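You operate a simulated robot arm through the tools that you are given. There is no shell and no other tool. Be economical: measure what you need, move in short steps, check, and stop when the job is done.

You run a simulated robot arm. Do the job below in one go: nothing can be reset, and whatever is moved stays where it is left.

## Task
Set the grey machine to a 4 mm step, tension 2 and the guide to 30 mm, then switch on.

It is judged by the outcome, as a careful person would: the job done as asked, and still so three seconds after it is handed in. It fails if anything else is knocked over, pushed out of place, dropped, spilled or broken.

## Robot
A 7-joint arm with a two-finger parallel gripper, fixed in place. Base frame: the origin is at the foot of the arm, x ahead of it, y to its left, z up; the work surface is at about z = 780. Units: mm, degrees, N and s.
With the tool pointing down near the work surface it reaches from about 220 to 740 mm from the base axis. Its first joint turns from -166.0 to 166.0 degrees. Payload 1.57 kg.
The TCP is the grasp point between the finger pads, 30 mm short of the fingertips. In the tool frame z runs along the fingers and y along their closing line. The gripper opens to 110 mm. The fingers are 24 mm wide and 12 mm thick; the gripper's body (48 by 112 mm) begins 78 mm behind the TCP.
Orientation is that of the tool frame in the base frame, as a unit quaternion [x, y, z, w]. With the fingers straight down and closing along the base's y, the tool's x points along the base's -x, its y along +y and its z along -z.

## Interface
- The arm moves only by the tool arm_command. Its argument "steps" is a list of rows, each a list of 2 entries, a list of its own where there are three numbers: the shift along the tool's x, y, z in units of 40 mm (1.0 is 40 mm), then the turn, a rotation vector about the tool's x, y, z in units of 5 degrees (1.0 is 5 degrees). In form: [[[x, y, z], [rx, ry, rz]], ...]. A call has 1 to 20 rows; each row shifts and turns the commanded pose from where the row before left it, along the tool's axes as they then stand. "claw" is the finger opening in mm, from 0 to 110, set as the call begins (left out, the last holds). A call with a number of a shift or a turn outside -1 to 1 is refused whole. A row lasts 0.2 s, in which the tool goes at most 50 mm and 8.6 degrees; a call with a longer step from one row to the next is refused whole, and so is a gripper value outside its range. A pose out of reach is approached as far as the arm can. The call stops where the force on the tool passes 40 N (or 10 N more than at its start, if that is more) or the arm is blocked; 0.2 s more then pass. The fingers move at their own pace (about 45 mm/s each) and stop on an object; they squeeze with about 29 N. The grip force told is the motor's: it shows also when the fingers shut on nothing. Time passes only in rows, and 0.2 s behind the last, so rows that do not move let the fingers close. It gives the time, the measured TCP pose, the force on the tool (base axes), the opening and the grip force at its end, in the units of the frame above (readings bear some noise), with the torque about the TCP (base axes, N m) and any sound that the robot's microphone picked up.
- Cameras (640 x 400 px; columns grow to the right, rows downward): "scene" is fixed at [49.8, 648.9, 1562.8]; the picture's right is [-0.74, -0.68, 0.00], its down [-0.35, 0.38, -0.86] and it looks along [0.58, -0.63, -0.51] (base axes); focal length 317 px, centre (320, 200). "wrist" rides on the gripper at [70, 16, -141] in the tool frame; the picture's right is [-0.23, 0.97, 0.00], its down [-0.86, -0.20, -0.48] and it looks along [-0.47, -0.11, 0.88] (tool axes); focal length 222 px, centre (320, 200). There is no depth. A picture from a camera that has moved, and an enlarged one, comes with that camera's place and axes in the base frame and with its lens.
- snapshot(camera): a new picture of that camera. It takes no simulated time.
- raise_lower(by): slides the trunk up (or, below 0, down) by that many mm; the arm rides with it, the base frame stays. It gives what a move gives, with no picture.
- close_up(camera, box): a new picture of the part [left, top, right, bottom] of that camera's present view, enlarged. It takes no simulated time.
- sign_off(): hands the job in; it is judged then, once.

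Work in short steps. Places have to be worked out from the pictures, the camera data and where the tool is seen: move nearer, look again, correct. Check each grasp and each placing, and mend what went wrong. You have 120 turns and 68 pictures in all, those below and enlarged ones among them. Open the gripper and draw the arm clear of the work before you hand the job in, unless the task says otherwise; then end with one line.

The tools are called after "Request:" as name(argument=value, ...) on one line, values as JSON. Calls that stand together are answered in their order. arm_command: Moves the arm, as the interface text tells. Its arguments: {"type":"object","properties":{"steps":{"type":"array","items":{"type":"array"}},"claw":{"type":"number"}},"required":["steps"]} The other tools are called the same way: raise_lower (by) slides the trunk up or down; snapshot (camera) takes a picture; close_up (camera, box) takes an enlarged picture of a part of a camera's view; sign_off () hands the job in.

At the start:

```text
t: 0.0
tool_pos: [413.1, -126.5, 1216.0]
tool_rot: [0.001, 1.0, -0.001, 0.001]
contact_force: [-0.1, -0.1, 0.4]
ft_torque: [0.0, -0.01, -0.02]
gripper_width: 110.2
finger_force: 0.0
trunk travel left (down, up): [-500.0, 90.0]
```

scene: 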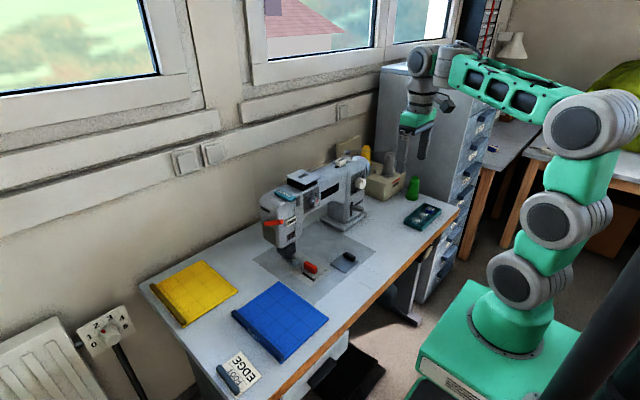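
wrist: 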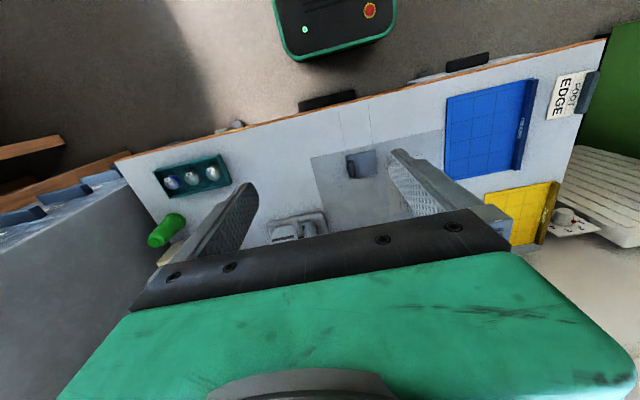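

I'll look closely at the machine first, to find its controls.

Request:
close_up(camera="scene", box=[240, 140, 400, 240])

Request:
close_up(camera="scene", box=[240, 220, 400, 320])

```text
4.00 times, centred on (320, 190) of scene
camera zoom: at [49.8, 648.9, 1562.8], right [-0.74, -0.68, 0.0], down [-0.35, 0.38, -0.86], along [0.58, -0.63, -0.51], focal length 1268 px, centre (320, 240)
```

zoom: 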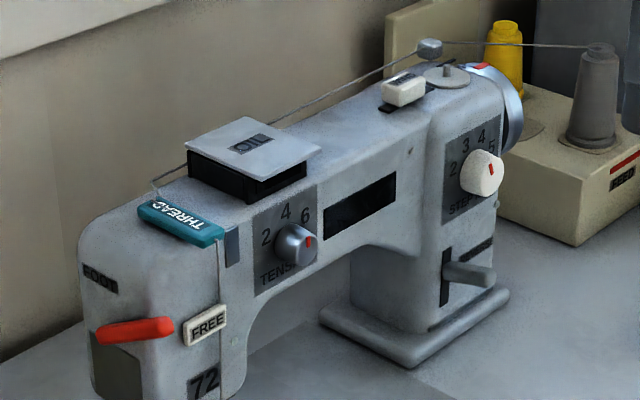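

```text
4.00 times, centred on (320, 270) of scene
camera zoom: at [49.8, 648.9, 1562.8], right [-0.74, -0.68, 0.0], down [-0.35, 0.38, -0.86], along [0.58, -0.63, -0.51], focal length 1268 px, centre (320, -80)
```

zoom: 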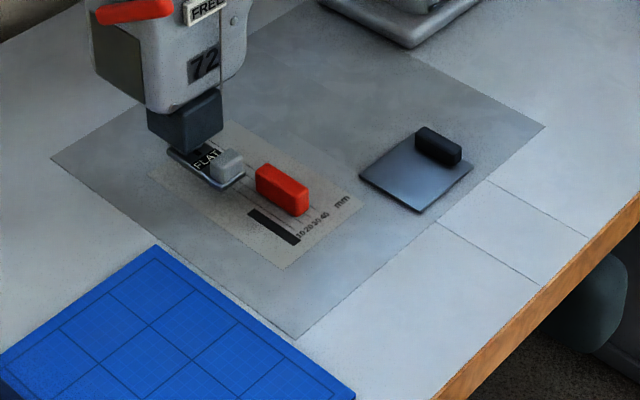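

Looking for the power switch and other labels.

Request:
close_up(camera="scene", box=[330, 140, 410, 190])

Request:
close_up(camera="scene", box=[60, 295, 156, 355])

Request:
close_up(camera="scene", box=[360, 140, 480, 215])

Request:
close_up(camera="scene", box=[270, 250, 334, 290])

```text
8.00 times, centred on (370, 165) of scene
camera zoom: at [49.8, 648.9, 1562.8], right [-0.74, -0.68, 0.0], down [-0.35, 0.38, -0.86], along [0.58, -0.63, -0.51], focal length 2535 px, centre (-80, 480)
```

zoom: 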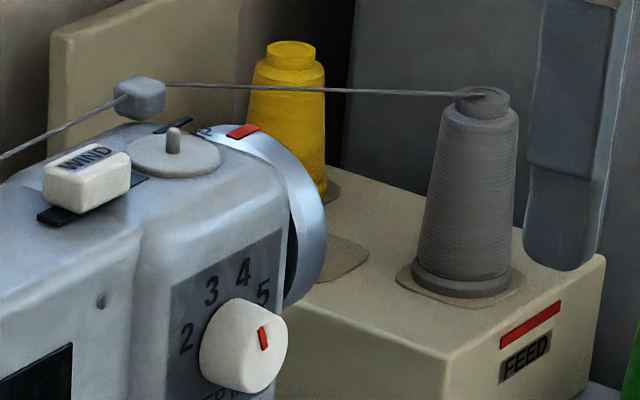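

```text
6.67 times, centred on (108, 325) of scene
camera zoom: at [49.8, 648.9, 1562.8], right [-0.74, -0.68, 0.0], down [-0.35, 0.38, -0.86], along [0.58, -0.63, -0.51], focal length 2113 px, centre (1733, -633)
```

zoom: 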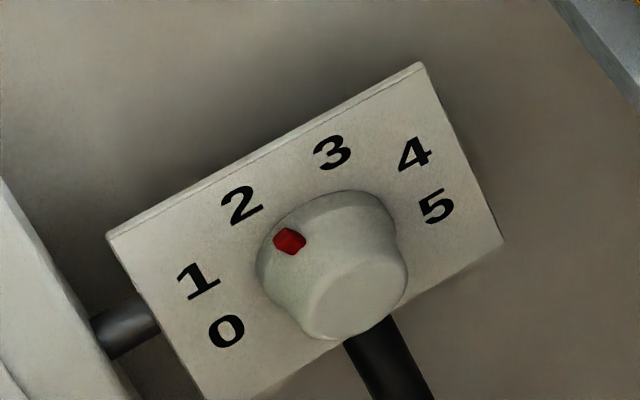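

```text
5.33 times, centred on (420, 178) of scene
camera zoom: at [49.8, 648.9, 1562.8], right [-0.74, -0.68, 0.0], down [-0.35, 0.38, -0.86], along [0.58, -0.63, -0.51], focal length 1690 px, centre (-213, 320)
```

zoom: 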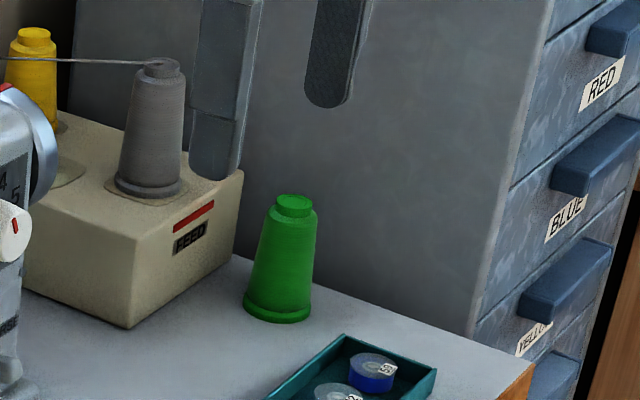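

```text
10.00 times, centred on (302, 270) of scene
camera zoom: at [49.8, 648.9, 1562.8], right [-0.74, -0.68, 0.0], down [-0.35, 0.38, -0.86], along [0.58, -0.63, -0.51], focal length 3169 px, centre (500, -500)
```

zoom: 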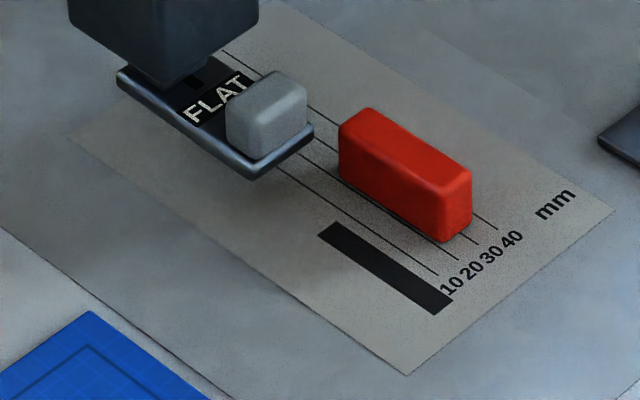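

Request:
close_up(camera="scene", box=[335, 180, 383, 210])

Request:
close_up(camera="scene", box=[300, 240, 460, 340])

Request:
close_up(camera="wrist", box=[240, 40, 560, 240])

```text
13.33 times, centred on (359, 195) of scene
camera zoom: at [49.8, 648.9, 1562.8], right [-0.74, -0.68, 0.0], down [-0.35, 0.38, -0.86], along [0.58, -0.63, -0.51], focal length 4226 px, centre (-200, 267)
```

zoom: 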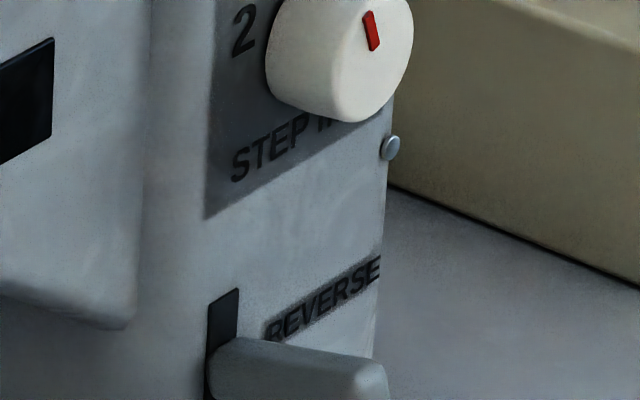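

```text
4.00 times, centred on (380, 290) of scene
camera zoom: at [49.8, 648.9, 1562.8], right [-0.74, -0.68, 0.0], down [-0.35, 0.38, -0.86], along [0.58, -0.63, -0.51], focal length 1268 px, centre (80, -160)
```

zoom: 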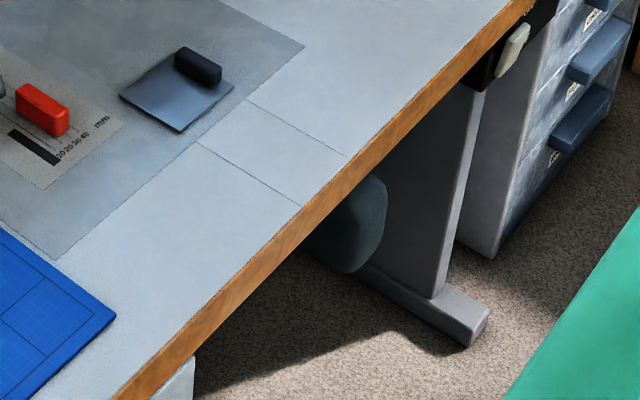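

```text
2.00 times, centred on (400, 140) of wrist
camera zoom: at [343.2, -109.7, 1356.2], right [0.23, 0.97, 0.0], down [0.86, -0.2, 0.48], along [0.47, -0.11, -0.88], focal length 444 px, centre (160, 320)
```

zoom: 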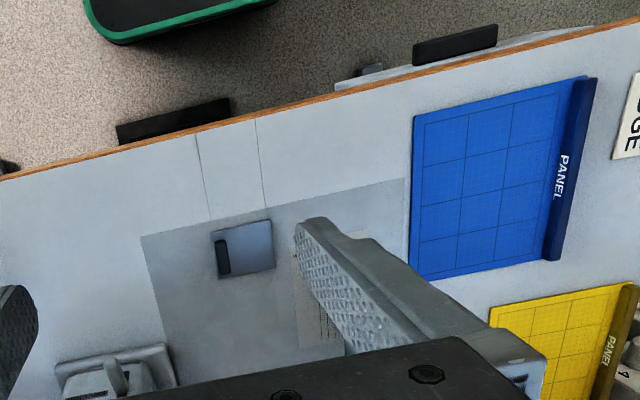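

Request:
close_up(camera="scene", box=[404, 225, 468, 265])

Request:
close_up(camera="wrist", box=[200, 90, 360, 190])

```text
10.00 times, centred on (436, 245) of scene
camera zoom: at [49.8, 648.9, 1562.8], right [-0.74, -0.68, 0.0], down [-0.35, 0.38, -0.86], along [0.58, -0.63, -0.51], focal length 3169 px, centre (-840, -250)
```

zoom: 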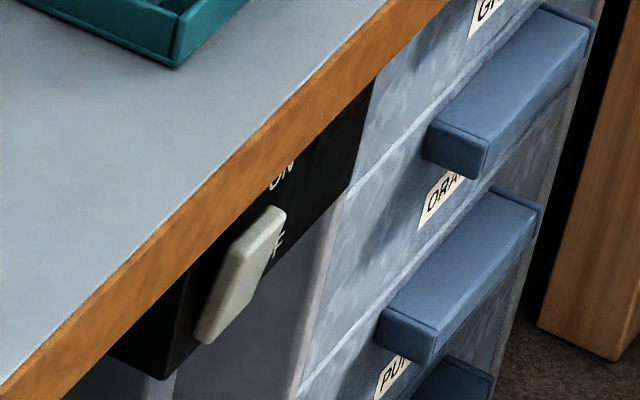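

```text
4.00 times, centred on (280, 140) of wrist
camera zoom: at [343.2, -109.7, 1356.2], right [0.23, 0.97, 0.0], down [0.86, -0.2, 0.48], along [0.47, -0.11, -0.88], focal length 888 px, centre (480, 440)
```

zoom: 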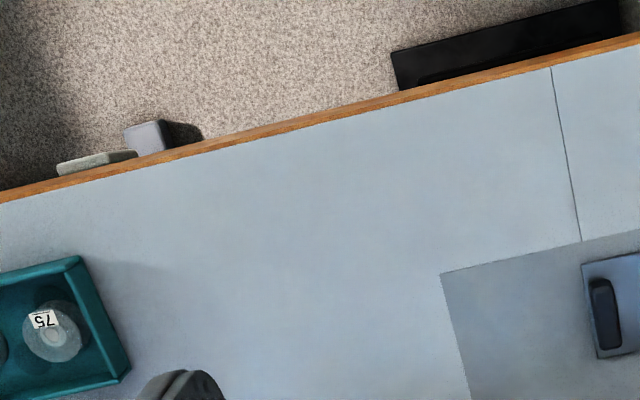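

The table edge runs along y at x≈405. The machine's knobs face −x: step near (690,−290,973) and tension near (690,−12,1010). The guide is near (635,63,790), and the ON/OFF switch is under the front edge at the right. I'll tilt the tool about 45° for a frontal look.

Request:
arm_command(steps=[[[0, 0, 0], [0, -1, 0]], [[0, 0, 0], [0, -1, 0]], [[0, 0, 0], [0, -1, 0]], [[0, 0, 0], [0, -1, 0]], [[0, 0, 0], [0, -1, 0]], [[0, 0, 0], [0, -1, 0]], [[0, 0, 0], [0, -1, 0]], [[0, 0, 0], [0, -1, 0]], [[0.7, 0, 0.7], [0, -1, 0]], [[0.7, 0, 0.7], [0, 0, 0]]])

Request:
snapshot(camera="wrist")

```text
t: 2.2
tool_pos: [410.8, -131.5, 1326.7]
tool_rot: [-0.002, 0.934, 0.008, 0.357]
contact_force: [0.4, -0.6, -0.3]
ft_torque: [-0.02, -0.03, 0.0]
gripper_width: 110.1
finger_force: 0.1
out of reach, approached as far as the arm can: row 1, 6, 7, 8, 9, 10
trunk travel left (down, up): [-500.0, 90.0]
```

```text
54 pictures are left
camera wrist: at [264.2, -118.4, 1385.3], right [0.16, 0.97, 0.17], down [0.32, -0.21, 0.92], along [0.93, -0.1, -0.34], focal length 222 px, centre (320, 200)
```

wrist: 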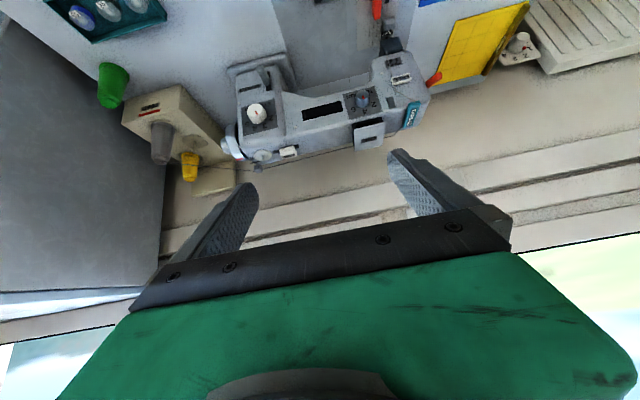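

The arm is high for this pose, so I'll lower the trunk to bring the tool nearer.

Request:
raise_lower(by=-250)

Request:
snapshot(camera="wrist")

Request:
snapshot(camera="scene")

```text
t: 4.8
tool_pos: [419.2, -135.0, 1070.4]
tool_rot: [0.002, 0.936, 0.007, 0.353]
contact_force: [-0.1, 0.6, 0.1]
ft_torque: [0.0, 0.02, -0.02]
gripper_width: 109.9
finger_force: 0.0
trunk travel left (down, up): [-250.0, 340.0]
```

```text
53 pictures are left
camera wrist: at [272.2, -120.3, 1130.9], right [0.17, 0.97, 0.16], down [0.33, -0.21, 0.92], along [0.93, -0.1, -0.35], focal length 222 px, centre (320, 200)
```

wrist: 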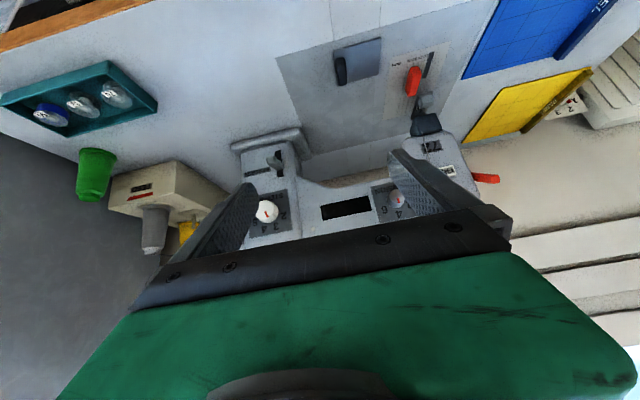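

```text
52 pictures are left
```

scene: 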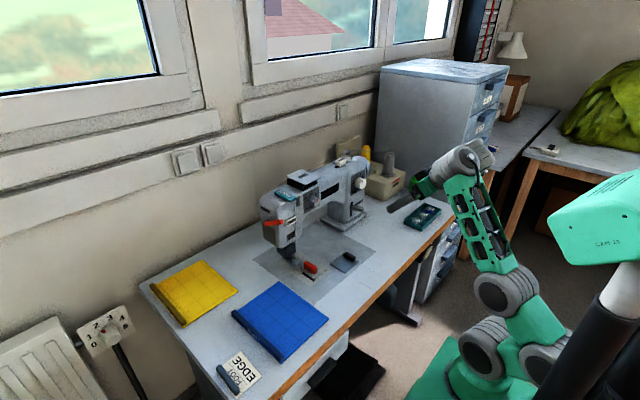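

Good view. I'll zoom in on the knobs and the guide.

Request:
close_up(camera="wrist", box=[240, 180, 304, 220])

Request:
close_up(camera="wrist", box=[360, 175, 424, 215])

Request:
close_up(camera="wrist", box=[368, 40, 464, 100])

```text
10.00 times, centred on (272, 200) of wrist
camera zoom: at [272.2, -120.3, 1130.9], right [0.17, 0.97, 0.16], down [0.33, -0.21, 0.92], along [0.93, -0.1, -0.35], focal length 2221 px, centre (800, 200)
```

zoom: 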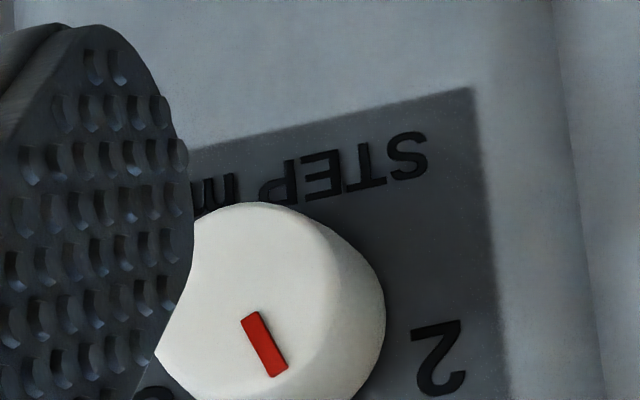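

```text
10.00 times, centred on (392, 195) of wrist
camera zoom: at [272.2, -120.3, 1130.9], right [0.17, 0.97, 0.16], down [0.33, -0.21, 0.92], along [0.93, -0.1, -0.35], focal length 2221 px, centre (-400, 250)
```

zoom: 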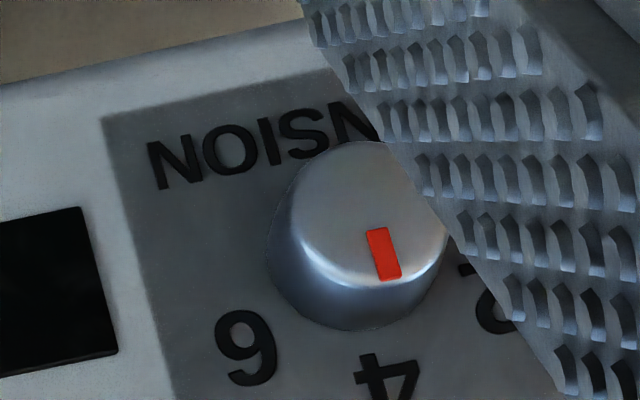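

```text
6.67 times, centred on (416, 70) of wrist
camera zoom: at [272.2, -120.3, 1130.9], right [0.17, 0.97, 0.16], down [0.33, -0.21, 0.92], along [0.93, -0.1, -0.35], focal length 1481 px, centre (-320, 1067)
```

zoom: 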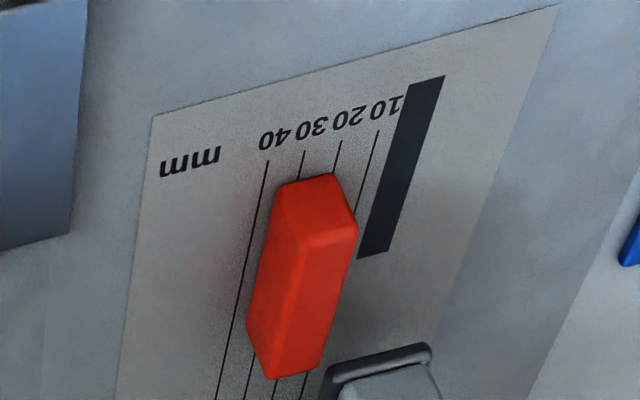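

Both knobs now triangulate: step at about (679,−273,978), tension at about (694,−18,1001). I'll move forward a little and tilt the tool to horizontal for a frontal view.

Request:
arm_command(steps=[[[-0.75, -0.8, 0.66], [0, -1, 0]], [[-0.75, -0.8, 0.7], [0, -1, 0]], [[-0.6, -0.8, 0.75], [0, -1, 0]], [[0, -0.7, 0], [0, -1, 0]], [[0, 0, 0], [0, -1, 0]], [[0, 0, 0], [0, -1, 0]], [[0, 0, 0], [0, -1, 0]], [[0, 0, 0], [0, -1, 0]], [[0, 0, 0], [0, -1, 0]], [[0, 0, 0], [0, -0.74, 0]]])

Request:
snapshot(camera="wrist")

```text
refused: row 1 steps farther than a row can; nothing moved
```

```text
48 pictures are left
camera wrist: at [272.2, -120.3, 1130.9], right [0.17, 0.97, 0.16], down [0.33, -0.21, 0.92], along [0.93, -0.1, -0.35], focal length 222 px, centre (320, 200)
```

wrist: 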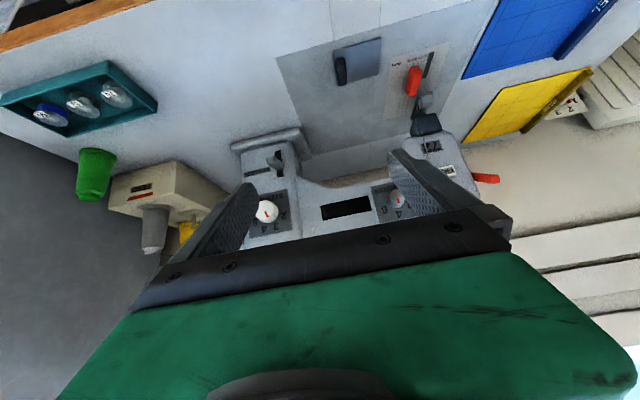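

That step was slightly too long, so I'll shorten the lateral part.

Request:
arm_command(steps=[[[-0.75, -0.65, 0.66], [0, -1, 0]], [[-0.7, -0.65, 0.7], [0, -1, 0]], [[-0.6, -0.65, 0.75], [0, -1, 0]], [[0, -0.7, 0], [0, -1, 0]], [[0, -0.4, 0], [0, -1, 0]], [[0, -0.4, 0], [0, -1, 0]], [[0, 0, 0], [0, -1, 0]], [[0, 0, 0], [0, -1, 0]], [[0, 0, 0], [0, -1, 0]], [[0, 0, 0], [0, -0.74, 0]]])

```text
t: 5.4
tool_pos: [419.5, -135.0, 1065.2]
tool_rot: [0.027, 0.937, 0.014, 0.349]
contact_force: [-0.8, 0.8, -0.4]
ft_torque: [-0.03, -0.02, -0.01]
gripper_width: 110.0
finger_force: 0.1
out of reach, approached as far as the arm can: row 1, 2
trunk travel left (down, up): [-250.0, 340.0]
stopped in row 2: the arm was blocked; the commanded pose is now the measured one
```

Blocked in that direction. I'll test pure translations (forward and down) to find where the arm is comfortable.

Request:
arm_command(steps=[[[0, 0, 0.5], [0, 0, 0]], [[0, 0, 0.8], [0, 0, 0]], [[-0.5, 0, 0.5], [0, 0, 0]], [[-0.5, 0, 0.5], [0, 0, 0]]])

Request:
snapshot(camera="scene")

```text
t: 6.4
tool_pos: [435.1, -99.2, 1083.1]
tool_rot: [0.025, 0.933, 0.013, 0.358]
contact_force: [0.9, 0.1, -0.6]
ft_torque: [-0.02, -0.02, -0.03]
gripper_width: 109.9
finger_force: 0.0
out of reach, approached as far as the arm can: row 1, 2, 3, 4
trunk travel left (down, up): [-250.0, 340.0]
```

```text
47 pictures are left
```

scene: 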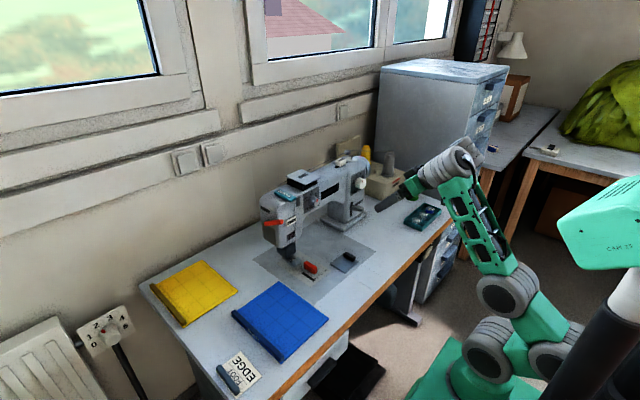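

The elbow has swung into an awkward configuration. I'll return to tool-down and see how the arm recovers.

Request:
arm_command(steps=[[[0, 0, 0], [0, 1, 0]], [[0, 0, 0], [0, 1, 0]], [[0, 0, 0], [0, 1, 0]], [[0, 0, 0], [0, 1, 0]], [[0, 0, 0], [0, 1, 0]], [[0, 0, 0], [0, 1, 0]], [[0, 0, 0], [0, 1, 0]], [[0, 0, 0], [0, 1, 0]], [[0, 0, 0], [0, 0.4, 0]], [[0, 0, 0], [0, 0, 0]]])

Request:
snapshot(camera="scene")

```text
t: 8.3
tool_pos: [439.5, -99.3, 1080.0]
tool_rot: [0.019, 1.0, 0.02, 0.014]
contact_force: [10.3, -2.4, -15.2]
ft_torque: [-0.03, 0.22, -0.05]
gripper_width: 109.9
finger_force: 0.0
trunk travel left (down, up): [-250.0, 340.0]
stopped in row 9: the force on the tool passed its limit at 70 N (the readings are from after the stop); the commanded pose is now the measured one
```

```text
46 pictures are left
```

scene: 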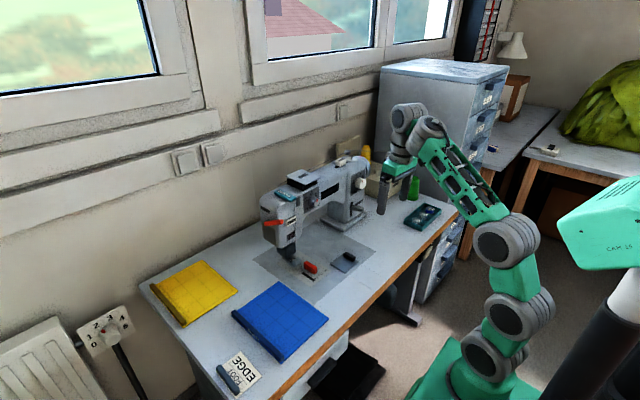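

The tool is down again. The earlier trouble was tilting about the TCP, which drove the wrist back into the base. I'll tilt about the wrist instead, so the TCP swings forward and up.

Request:
arm_command(steps=[[[-0.5, 0, 0], [0, -1, 0]], [[-0.5, 0, 0], [0, -1, 0]], [[-0.5, 0, 0], [0, -1, 0]], [[-0.5, 0, 0], [0, -1, 0]], [[-0.5, 0, 0], [0, -1, 0]], [[-0.5, 0, 0], [0, -1, 0]], [[-0.5, 0, 0], [0, -1, 0]], [[-0.5, 0, 0], [0, -1, 0]]])

```text
t: 10.1
tool_pos: [587.1, -105.5, 1131.1]
tool_rot: [0.024, 0.935, 0.012, 0.353]
contact_force: [0.0, 0.4, -0.4]
ft_torque: [-0.01, -0.04, 0.0]
gripper_width: 109.9
finger_force: 0.0
trunk travel left (down, up): [-250.0, 340.0]
```

Smooth. I'll continue to horizontal, mostly rising.

Request:
arm_command(steps=[[[-0.5, 0, -0.3], [0, -1, 0]], [[-0.5, 0, -0.3], [0, -1, 0]], [[-0.5, 0, -0.3], [0, -1, 0]], [[-0.5, 0, -0.3], [0, -1, 0]], [[-0.5, 0, -0.2], [0, -1, 0]], [[-0.5, 0, -0.1], [0, -1, 0]], [[-0.4, 0, -0.1], [0, -1, 0]], [[-0.2, 0, -0.1], [0, -1, 0]], [[-0.2, 0, 0], [0, -1, 0]], [[0, 0, 0], [0, -0.7, 0]]])

```text
t: 12.3
tool_pos: [534.1, -74.2, 1327.5]
tool_rot: [0.03, 0.804, -0.001, 0.594]
contact_force: [-0.5, 0.9, -0.4]
ft_torque: [0.02, 0.0, 0.0]
gripper_width: 109.9
finger_force: 0.0
out of reach, approached as far as the arm can: row 1, 2, 4, 5, 6, 7, 8, 9, 10
trunk travel left (down, up): [-250.0, 340.0]
```

Request:
arm_command(steps=[[[1, 0, 0], [0, 0, 0]], [[1, 0, 0], [0, 0, 0]], [[1, 0, 0], [0, 0, 0]], [[1, 0, 0], [0, 0, 0]], [[1, 0, 0], [0, 0, 0]]])

Request:
snapshot(camera="scene")

```text
t: 13.5
tool_pos: [534.9, -73.0, 1326.1]
tool_rot: [0.03, 0.804, -0.001, 0.593]
contact_force: [0.9, -0.2, -0.1]
ft_torque: [-0.01, 0.01, -0.02]
gripper_width: 109.7
finger_force: 0.1
out of reach, approached as far as the arm can: row 1, 2, 3, 4, 5
trunk travel left (down, up): [-250.0, 340.0]
```

```text
45 pictures are left
```

scene: 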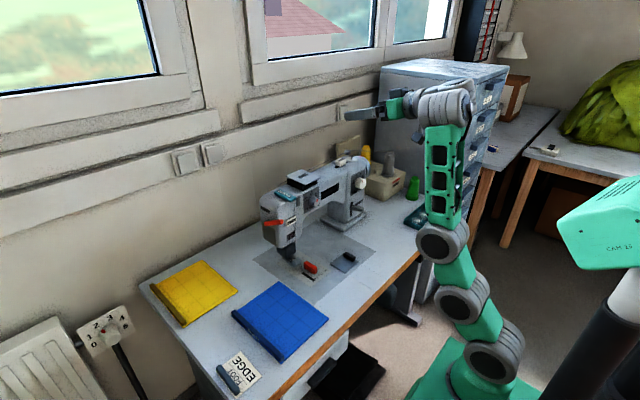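

The elbow has flipped low. The commanded pose is about pitch 90, 200 mm lower. I'll back the pitch off and see whether it follows there.

Request:
arm_command(steps=[[[0, 0, 0], [0, 1, 0]], [[0, 0, 0], [0, 1, 0]], [[0, 0, 0], [0, 1, 0]], [[0, 0, 0], [0, 1, 0]], [[0, 0, 0], [0, 0, 0]], [[0, 0, 0], [0, 0, 0]], [[0, 0, 0], [0, 0, 0]]])

Request:
snapshot(camera="scene")

```text
t: 15.1
tool_pos: [515.6, -74.3, 1315.8]
tool_rot: [0.03, 0.896, 0.004, 0.444]
contact_force: [0.4, -0.4, 1.6]
ft_torque: [-0.02, -0.02, 0.01]
gripper_width: 110.0
finger_force: 0.2
out of reach, approached as far as the arm can: row 4
trunk travel left (down, up): [-250.0, 340.0]
```

```text
44 pictures are left
```

scene: 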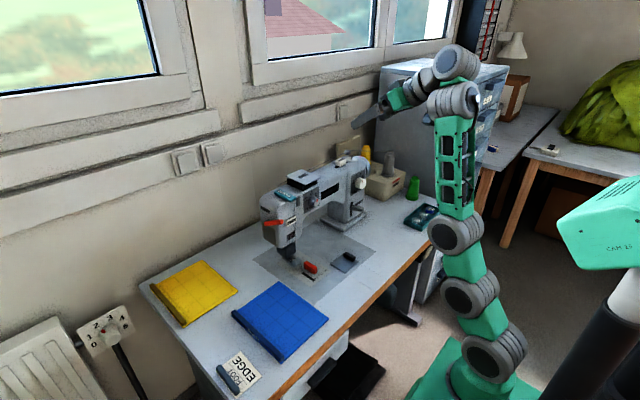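

The arm is simply stretched upward and at its height limit. I'll descend with the pitch held.

Request:
arm_command(steps=[[[0.8, 0, 0.6], [0, 0, 0]], [[0.8, 0, 0.6], [0, 0, 0]], [[0.8, 0, 0.6], [0, 0, 0]], [[0.8, 0, 0.6], [0, 0, 0]], [[0.8, 0, 0.6], [0, 0, 0]]])

Request:
snapshot(camera="scene")

```text
t: 16.3
tool_pos: [542.0, -89.1, 1291.4]
tool_rot: [0.031, 0.895, 0.004, 0.444]
contact_force: [0.7, -0.4, 0.5]
ft_torque: [0.01, 0.01, 0.02]
gripper_width: 110.2
finger_force: 0.0
out of reach, approached as far as the arm can: row 1, 2, 3, 4, 5
trunk travel left (down, up): [-250.0, 340.0]
```

```text
43 pictures are left
```

scene: 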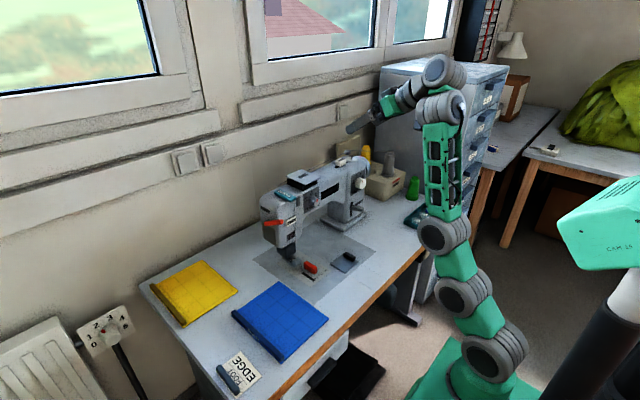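

The arm is straight, hence singular. I'll swing back to tool-down about the wrist, then lower before tilting again.

Request:
arm_command(steps=[[[0.5, 0, 0], [0, 1, 0]], [[0.5, 0, 0], [0, 1, 0]], [[0.5, 0, 0], [0, 1, 0]], [[0.5, 0, 0], [0, 1, 0]], [[0.5, 0, 0], [0, 1, 0]], [[0.5, 0, 0], [0, 1, 0]], [[0.5, 0, 0], [0, 1, 0]], [[0.5, 0, 0], [0, 1, 0]], [[0.5, 0, 0], [0, 1, 0]], [[0.5, 0, 0], [0, 1, 0]], [[0, 0, 0], [0, 0.5, 0]], [[0, 0, 0.8], [0, 0, 0]], [[0, 0, 0.8], [0, 0, 0]], [[0, 0, 0.8], [0, 0, 0]]])

Request:
snapshot(camera="scene")

```text
t: 16.9
tool_pos: [527.0, -88.8, 1274.1]
tool_rot: [0.031, 0.918, 0.001, 0.396]
contact_force: [23.9, -3.3, -3.9]
ft_torque: [-0.03, 0.27, -0.18]
gripper_width: 110.0
finger_force: 0.0
out of reach, approached as far as the arm can: row 2
trunk travel left (down, up): [-250.0, 340.0]
stopped in row 2: the force on the tool passed its limit at 94 N (the readings are from after the stop); the commanded pose is now the measured one
```

```text
42 pictures are left
```

scene: 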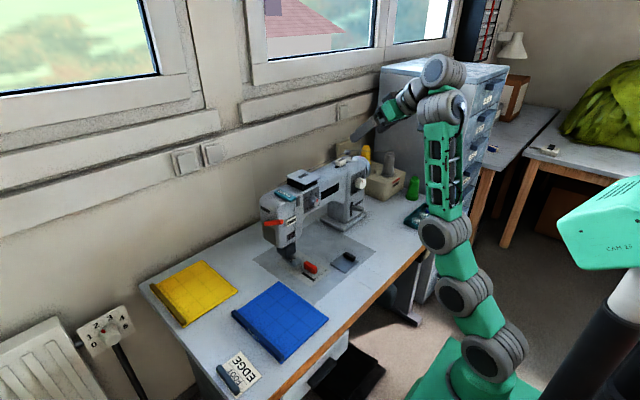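

That force is only the arm jerking out of its singular pose. I'll continue gently.

Request:
arm_command(steps=[[[0.2, 0, 0.1], [0, 0.5, 0]], [[0.3, 0, 0.2], [0, 0.6, 0]], [[0.5, 0, 0.3], [0, 0.8, 0]], [[0.5, 0, 0.3], [0, 1, 0]], [[0.5, 0, 0.3], [0, 1, 0]], [[0.5, 0, 0.3], [0, 1, 0]], [[0.5, 0, 0.3], [0, 1, 0]], [[0.5, 0, 0.3], [0, 1, 0]], [[0.3, 0, 0.3], [0, 1, 0]], [[0, 0, 0.5], [0, 1, 0]], [[0, 0, 0.5], [0, 0.4, 0]], [[0, 0, 0.5], [0, 0, 0]]])

Request:
snapshot(camera="scene")

```text
t: 17.1
tool_pos: [527.9, -88.2, 1271.7]
tool_rot: [0.03, 0.919, 0.0, 0.393]
contact_force: [20.3, -2.0, -2.6]
ft_torque: [0.01, 0.29, -0.15]
gripper_width: 109.9
finger_force: 0.1
trunk travel left (down, up): [-250.0, 340.0]
stopped in row 1: the force on the tool passed its limit at 64 N (the readings are from after the stop); the commanded pose is now the measured one
```

```text
41 pictures are left
```

scene: 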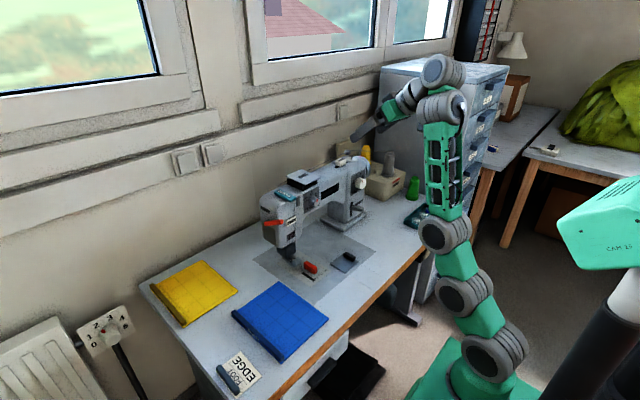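

The steady +x force suggests the hand's rear is touching the forearm because the wrist is folded too far. I'll lean forward and down to unfold it.

Request:
arm_command(steps=[[[-0.3, 0, 0.3], [0, 0, 0]], [[-0.33, 0, 0.8], [0, 0, 0]], [[-0.2, 0, 0.9], [0, 0, 0]]])

```text
t: 17.9
tool_pos: [604.5, -93.6, 1237.3]
tool_rot: [0.03, 0.919, 0.001, 0.394]
contact_force: [-0.7, 0.0, 0.8]
ft_torque: [0.0, -0.03, -0.01]
gripper_width: 109.9
finger_force: 0.1
out of reach, approached as far as the arm can: row 3
trunk travel left (down, up): [-250.0, 340.0]
```

Request:
arm_command(steps=[[[0.36, 0, 0.35], [0, 0, 0]], [[0.36, 0, 0.35], [0, 0, 0]], [[0.36, 0, 0.35], [0, 0, 0]], [[0.36, 0, 0.35], [0, 0, 0]], [[0.36, 0, 0.35], [0, 0, 0]], [[0.36, 0, 0.35], [0, 0, 0]]])

Request:
snapshot(camera="scene")

```text
t: 19.4
tool_pos: [619.9, -92.2, 1147.0]
tool_rot: [0.03, 0.919, 0.001, 0.393]
contact_force: [-0.4, -0.3, -0.2]
ft_torque: [0.03, -0.01, 0.02]
gripper_width: 109.9
finger_force: 0.0
out of reach, approached as far as the arm can: row 5, 6
trunk travel left (down, up): [-250.0, 340.0]
```

```text
40 pictures are left
```

scene: 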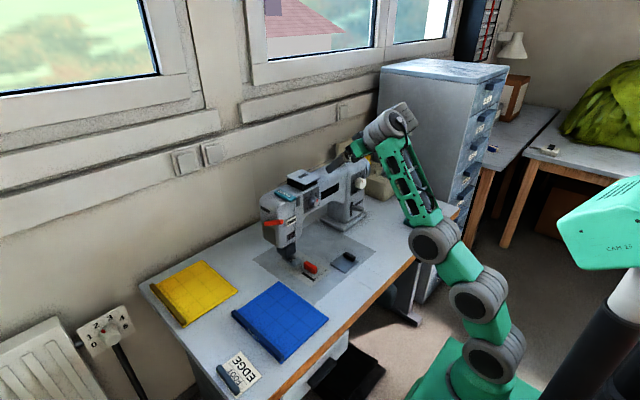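

Request:
arm_command(steps=[[[0.35, 0, -0.36], [0, 0.5, 0]], [[0.35, 0, -0.36], [0, 0.5, 0]], [[0.35, 0, -0.36], [0, 0.5, 0]], [[0.35, 0, -0.36], [0, 0.5, 0]]])

```text
t: 20.4
tool_pos: [538.7, -89.0, 1155.0]
tool_rot: [0.03, 0.95, 0.004, 0.312]
contact_force: [-0.4, -0.7, 0.0]
ft_torque: [0.02, -0.02, 0.01]
gripper_width: 110.1
finger_force: 0.1
trunk travel left (down, up): [-250.0, 340.0]
```

That worked. Now down in small steps at this x.

Request:
arm_command(steps=[[[0.3, 0, 0.4], [0, 0, 0]], [[0.3, 0, 0.4], [0, 0, 0]], [[0.3, 0, 0.4], [0, 0, 0]], [[0.3, 0, 0.4], [0, 0, 0]], [[0.3, 0, 0.4], [0, 0, 0]], [[0.3, 0, 0.4], [0, 0, 0]]])

Request:
snapshot(camera="scene")

```text
t: 21.8
tool_pos: [533.9, -81.2, 1069.8]
tool_rot: [0.029, 0.951, 0.003, 0.307]
contact_force: [0.1, 0.1, -1.0]
ft_torque: [0.03, -0.01, -0.02]
gripper_width: 110.0
finger_force: 0.2
out of reach, approached as far as the arm can: row 5, 6
trunk travel left (down, up): [-250.0, 340.0]
```

```text
39 pictures are left
```

scene: 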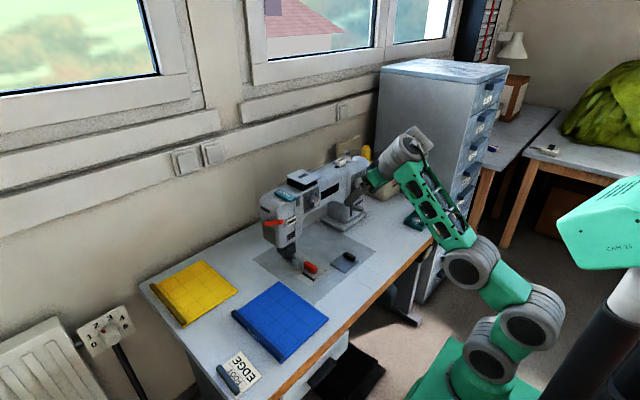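

I need to understand the arm's structure, so I'll zoom in on it.

Request:
close_up(camera="scene", box=[320, 100, 640, 400])

```text
1.33 times, centred on (480, 250) of scene
camera zoom: at [49.8, 648.9, 1562.8], right [-0.74, -0.68, 0.0], down [-0.35, 0.38, -0.86], along [0.58, -0.63, -0.51], focal length 423 px, centre (107, 133)
```

zoom: 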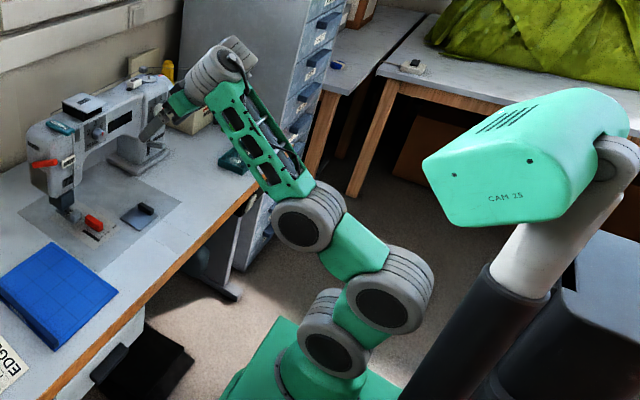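

The arm can hold the pitched tool when it is high relative to its base, so I'll rise first and then use the trunk to come down.

Request:
arm_command(steps=[[[-0.3, 0, -0.4], [0, 0, 0]], [[-0.3, 0, -0.4], [0, 0, 0]], [[-0.3, 0, -0.4], [0, 0, 0]], [[-0.3, 0, -0.4], [0, 0, 0]], [[-0.3, 0, -0.4], [0, 0, 0]]])

Request:
raise_lower(by=-150)

```text
t: 22.9
tool_pos: [535.0, -84.4, 1168.8]
tool_rot: [0.03, 0.95, 0.004, 0.311]
contact_force: [1.3, -0.2, 0.0]
ft_torque: [0.02, 0.01, -0.01]
gripper_width: 110.0
finger_force: 0.0
trunk travel left (down, up): [-250.0, 340.0]
```

```text
t: 24.7
tool_pos: [535.6, -84.6, 1019.7]
tool_rot: [0.029, 0.95, 0.004, 0.312]
contact_force: [-0.3, 0.5, -1.3]
ft_torque: [0.02, 0.0, 0.03]
gripper_width: 109.9
finger_force: 0.0
trunk travel left (down, up): [-100.0, 490.0]
```

Request:
arm_command(steps=[[[-0.3, 0, -0.1], [0, -1, 0]], [[-0.3, 0, -0.1], [0, -1, 0]], [[-0.3, 0, -0.1], [0, -1, 0]], [[-0.3, 0, -0.1], [0, -1, 0]], [[-0.2, 0, 0], [0, -1, 0]], [[-0.2, 0, 0], [0, -1, 0]]])

```text
t: 26.1
tool_pos: [582.7, -89.2, 1118.8]
tool_rot: [0.031, 0.839, -0.005, 0.543]
contact_force: [0.8, 0.3, -1.0]
ft_torque: [-0.03, 0.04, -0.01]
gripper_width: 110.0
finger_force: 0.0
out of reach, approached as far as the arm can: row 3, 4, 5
trunk travel left (down, up): [-100.0, 490.0]
```

Request:
close_up(camera="scene", box=[320, 40, 640, 400])

```text
1.11 times, centred on (480, 220) of scene
camera zoom: at [49.8, 648.9, 1562.8], right [-0.74, -0.68, 0.0], down [-0.35, 0.38, -0.86], along [0.58, -0.63, -0.51], focal length 352 px, centre (142, 178)
```

zoom: 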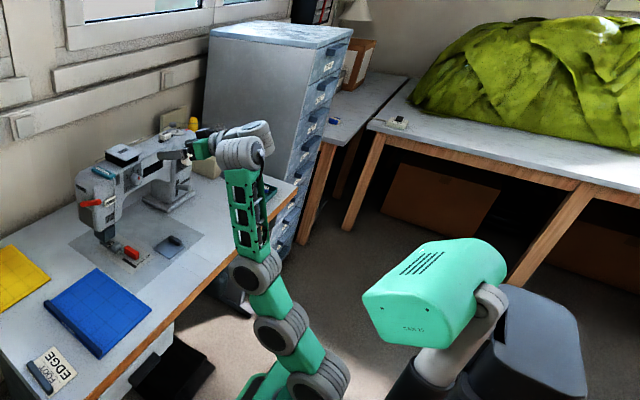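

The wrist evidently cannot straighten past about 90° to the forearm, so a fully horizontal tool isn't available at this reach. A 45° pitch is feasible, so I'll grip the knobs at about 45° with the fingers either side in y and turn about the knob axis. Now I'm going to pitch 45°, with a yaw correction, moving toward the step knob.

Request:
arm_command(steps=[[[0, -0.5, 0], [-0.49, 0, -0.52]], [[0.2, -0.8, 0], [0, 0.9, 0]], [[0.2, -0.8, 0], [0, 1, 0]], [[0.2, -0.8, 0], [0, 1, 0]], [[0.2, -0.8, 0], [0, 1, 0]], [[0, -0.8, 0], [0, 0.3, 0]], [[0, 0, 0], [0, 0, 0]]])

Request:
snapshot(camera="wrist")

```text
t: 27.7
tool_pos: [522.7, -246.9, 1049.0]
tool_rot: [-0.002, 0.922, 0.0, 0.386]
contact_force: [0.5, -0.2, 0.2]
ft_torque: [0.01, -0.03, 0.02]
gripper_width: 109.8
finger_force: 0.1
out of reach, approached as far as the arm can: row 1, 3, 4, 5, 6
trunk travel left (down, up): [-100.0, 490.0]
```

```text
36 pictures are left
camera wrist: at [371.5, -231.3, 1099.0], right [0.16, 0.97, 0.16], down [0.26, -0.2, 0.94], along [0.95, -0.11, -0.28], focal length 222 px, centre (320, 200)
```

wrist: 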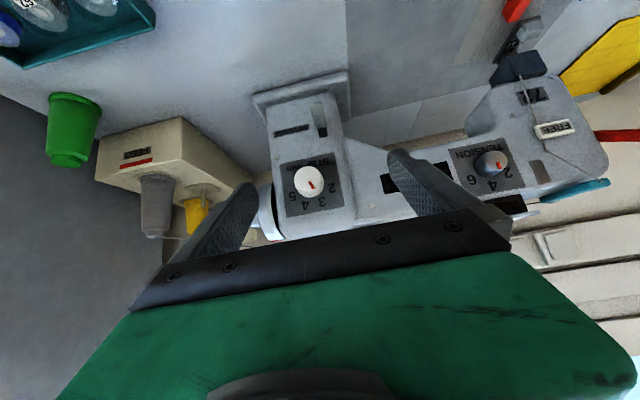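

Clean orientation, pitch 45°, with both dials visible. Zooming in on them.

Request:
close_up(camera="wrist", box=[272, 145, 368, 215])

Request:
close_up(camera="wrist", box=[440, 130, 536, 200])

```text
5.71 times, centred on (320, 180) of wrist
camera zoom: at [371.5, -231.3, 1099.0], right [0.16, 0.97, 0.16], down [0.26, -0.2, 0.94], along [0.95, -0.11, -0.28], focal length 1269 px, centre (320, 314)
```

zoom: 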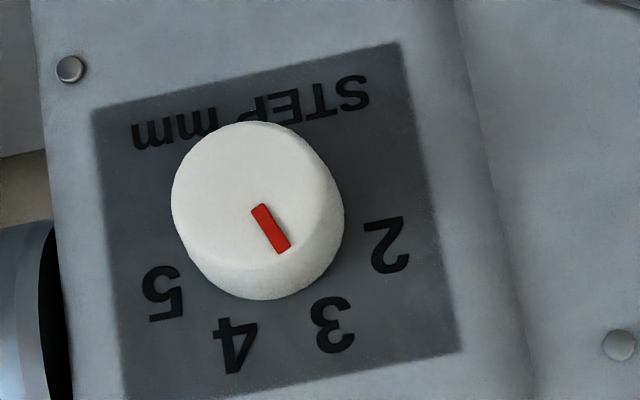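

```text
5.71 times, centred on (488, 165) of wrist
camera zoom: at [371.5, -231.3, 1099.0], right [0.16, 0.97, 0.16], down [0.26, -0.2, 0.94], along [0.95, -0.11, -0.28], focal length 1269 px, centre (-640, 400)
```

zoom: 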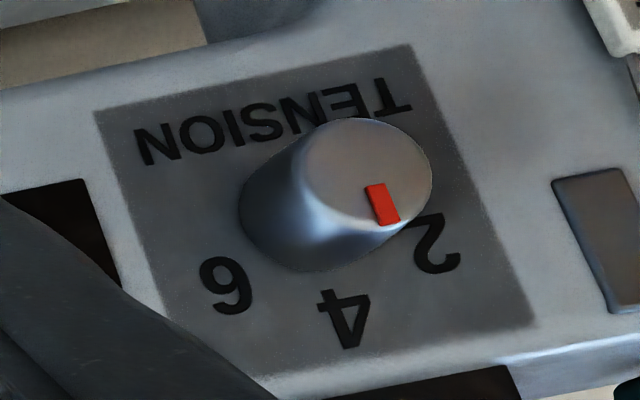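

Step reads 3 now: the labels sit at ±22° and ±66°, so 4 needs 44° clockwise as seen from the front. Tension reads 4 (straight up), and 2 lies 60° counter-clockwise. The step knob's face is near (683,−280,973), with the panel at x≈700 and a diameter of about 40 mm. Moving to a pregrasp.

Request:
arm_command(steps=[[[-0.17, -0.21, 0.69], [0, 0, 0]], [[-0.17, -0.21, 0.69], [0, 0, 0]], [[-0.17, -0.21, 0.69], [0, 0, 0]], [[-0.17, -0.21, 0.67], [0, 0, 0]], [[0, 0, 0], [0, 0, 0]]], claw=66)

Request:
snapshot(camera="wrist")

```text
t: 28.9
tool_pos: [585.7, -268.0, 970.7]
tool_rot: [-0.002, 0.923, 0.001, 0.385]
contact_force: [0.7, 0.0, 1.1]
ft_torque: [0.03, -0.02, 0.04]
gripper_width: 65.9
finger_force: 0.1
out of reach, approached as far as the arm can: row 1, 2, 3, 4
trunk travel left (down, up): [-100.0, 490.0]
```

```text
33 pictures are left
camera wrist: at [435.1, -252.8, 1019.8], right [0.16, 0.97, 0.16], down [0.26, -0.2, 0.94], along [0.95, -0.1, -0.29], focal length 222 px, centre (320, 200)
```

wrist: 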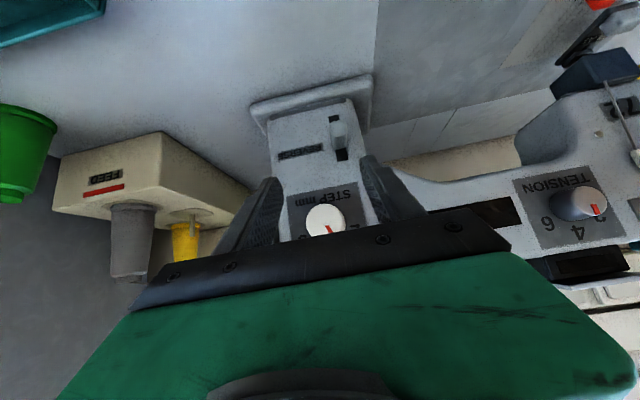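

The reach limit at this pitch shows: the arm is stretched. A steeper grasp is better. With the tool nearly vertical (pitch about 10°), the fingers straddle the knob from above and in front, and I turn it by leaning the tool sideways about the knob axis. I'm raising the trunk and pitching down.

Request:
raise_lower(by=200)

Request:
arm_command(steps=[[[0, 0, 0], [0, 1, 0]], [[0, 0, 0], [0, 1, 0]], [[0, 0, 0], [0, 1, 0]], [[0, 0, 0], [0, 1, 0]], [[0, 0, 0], [0, 1, 0]], [[0, 0, 0], [0, 1, 0]], [[0, 0, 0], [0, 1, 0]]])

```text
t: 31.1
tool_pos: [585.0, -268.1, 1170.8]
tool_rot: [-0.002, 0.923, 0.002, 0.386]
contact_force: [-0.8, -0.2, -0.1]
ft_torque: [0.04, 0.02, 0.03]
gripper_width: 65.7
finger_force: 0.1
trunk travel left (down, up): [-300.0, 290.0]
```

```text
t: 32.7
tool_pos: [530.8, -248.8, 1134.0]
tool_rot: [-0.002, 0.994, 0.001, 0.11]
contact_force: [0.5, -0.1, 0.4]
ft_torque: [0.02, 0.02, -0.01]
gripper_width: 66.1
finger_force: 0.0
out of reach, approached as far as the arm can: row 2, 3, 4, 5, 6, 7
trunk travel left (down, up): [-300.0, 290.0]
```

Request:
arm_command(steps=[[[-0.57, -0.19, 0.73], [0, 0, 0]], [[-0.57, -0.19, 0.73], [0, 0, 0]], [[-0.57, -0.19, 0.73], [0, 0, 0]], [[-0.57, -0.19, 0.73], [0, 0, 0]], [[0, 0, 0], [0, 0, 0]]])

Request:
snapshot(camera="wrist")

```text
t: 33.9
tool_pos: [608.8, -267.6, 1033.6]
tool_rot: [-0.002, 0.996, 0.0, 0.088]
contact_force: [0.0, 0.2, 0.7]
ft_torque: [0.01, 0.03, 0.05]
gripper_width: 65.8
finger_force: 0.1
out of reach, approached as far as the arm can: row 1, 2, 3, 4
trunk travel left (down, up): [-300.0, 290.0]
```

```text
32 pictures are left
camera wrist: at [514.5, -251.9, 1159.3], right [0.22, 0.97, 0.04], down [0.76, -0.2, 0.62], along [0.62, -0.11, -0.78], focal length 222 px, centre (320, 200)
```

wrist: 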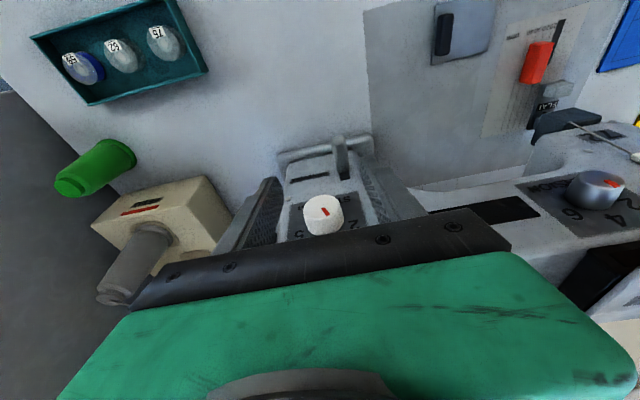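

The reach envelope suggests the trunk should be higher, at about −110. Raising it by 90 and advancing again.

Request:
raise_lower(by=90)

Request:
arm_command(steps=[[[-0.2, -0.15, 0.8], [0, 0, 0]], [[-0.2, -0.15, 0.8], [0, 0, 0]], [[0, 0, 0], [0, 0, 0]]])

```text
t: 35.1
tool_pos: [608.0, -268.4, 1124.4]
tool_rot: [-0.002, 0.996, 0.0, 0.09]
contact_force: [0.1, 0.5, -0.2]
ft_torque: [0.0, 0.01, 0.0]
gripper_width: 65.8
finger_force: 0.1
trunk travel left (down, up): [-390.0, 200.0]
```

```text
t: 35.9
tool_pos: [633.6, -279.6, 1062.8]
tool_rot: [-0.002, 0.996, 0.0, 0.089]
contact_force: [0.0, 0.2, 0.0]
ft_torque: [0.01, -0.01, 0.0]
gripper_width: 65.9
finger_force: 0.1
trunk travel left (down, up): [-390.0, 200.0]
```

Request:
arm_command(steps=[[[-0.02, 0, 0.64], [0, 0, 0]], [[-0.02, 0, 0.64], [0, 0, 0]], [[0, 0, 0.64], [0, 0, 0]], [[0, 0, 0], [0, 0, 0]]])

Request:
close_up(camera="wrist", box=[220, 120, 420, 245])

Request:
close_up(camera="scene", box=[280, 130, 408, 210])

```text
t: 36.9
tool_pos: [649.1, -280.2, 987.5]
tool_rot: [-0.003, 0.996, 0.0, 0.089]
contact_force: [-0.5, -0.5, 0.0]
ft_torque: [0.0, 0.03, -0.01]
gripper_width: 66.0
finger_force: 0.1
trunk travel left (down, up): [-390.0, 200.0]
```

```text
3.20 times, centred on (320, 182) of wrist
camera zoom: at [555.5, -264.7, 1113.0], right [0.22, 0.97, 0.04], down [0.76, -0.2, 0.62], along [0.62, -0.11, -0.78], focal length 711 px, centre (320, 256)
```

zoom: 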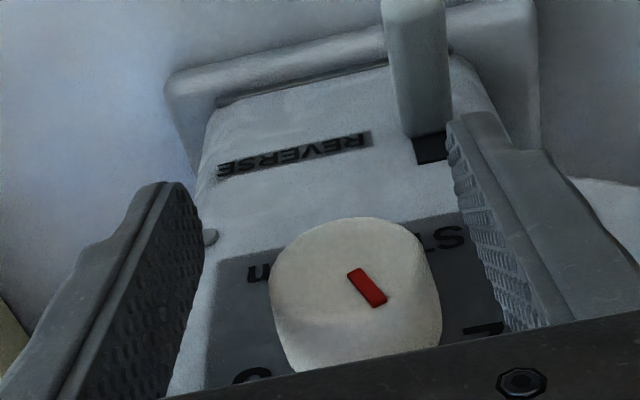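

```text
5.00 times, centred on (344, 170) of scene
camera zoom: at [49.8, 648.9, 1562.8], right [-0.74, -0.68, 0.0], down [-0.35, 0.38, -0.86], along [0.58, -0.63, -0.51], focal length 1585 px, centre (200, 350)
```

zoom: 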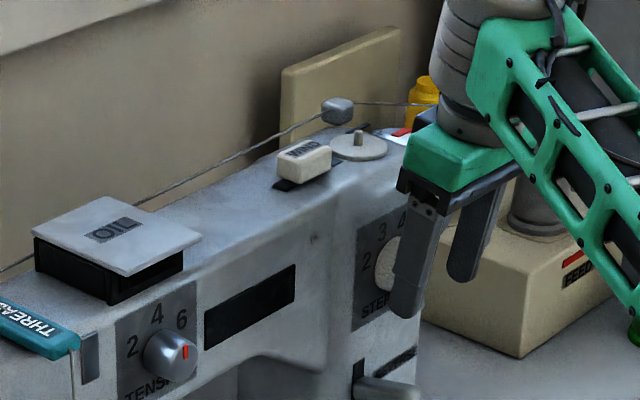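

The fingers straddle the knob, which refines to about (677,−281,970). I'll lean the tool −14° about the knob axis (wrist toward +y) before advancing, so I have room to turn clockwise.

Request:
arm_command(steps=[[[0, 0.05, 0.15], [0.919, 0, -0.165]], [[0, 0, 0], [0.919, 0, -0.165]], [[0, 0, 0], [0.919, 0, -0.165]], [[0, 0, 0], [0, 0, 0]]])

```text
t: 37.9
tool_pos: [653.5, -277.6, 982.7]
tool_rot: [-0.013, 0.988, -0.122, 0.089]
contact_force: [0.5, -0.1, -0.7]
ft_torque: [-0.01, 0.01, 0.01]
gripper_width: 66.1
finger_force: 0.1
trunk travel left (down, up): [-390.0, 200.0]
```

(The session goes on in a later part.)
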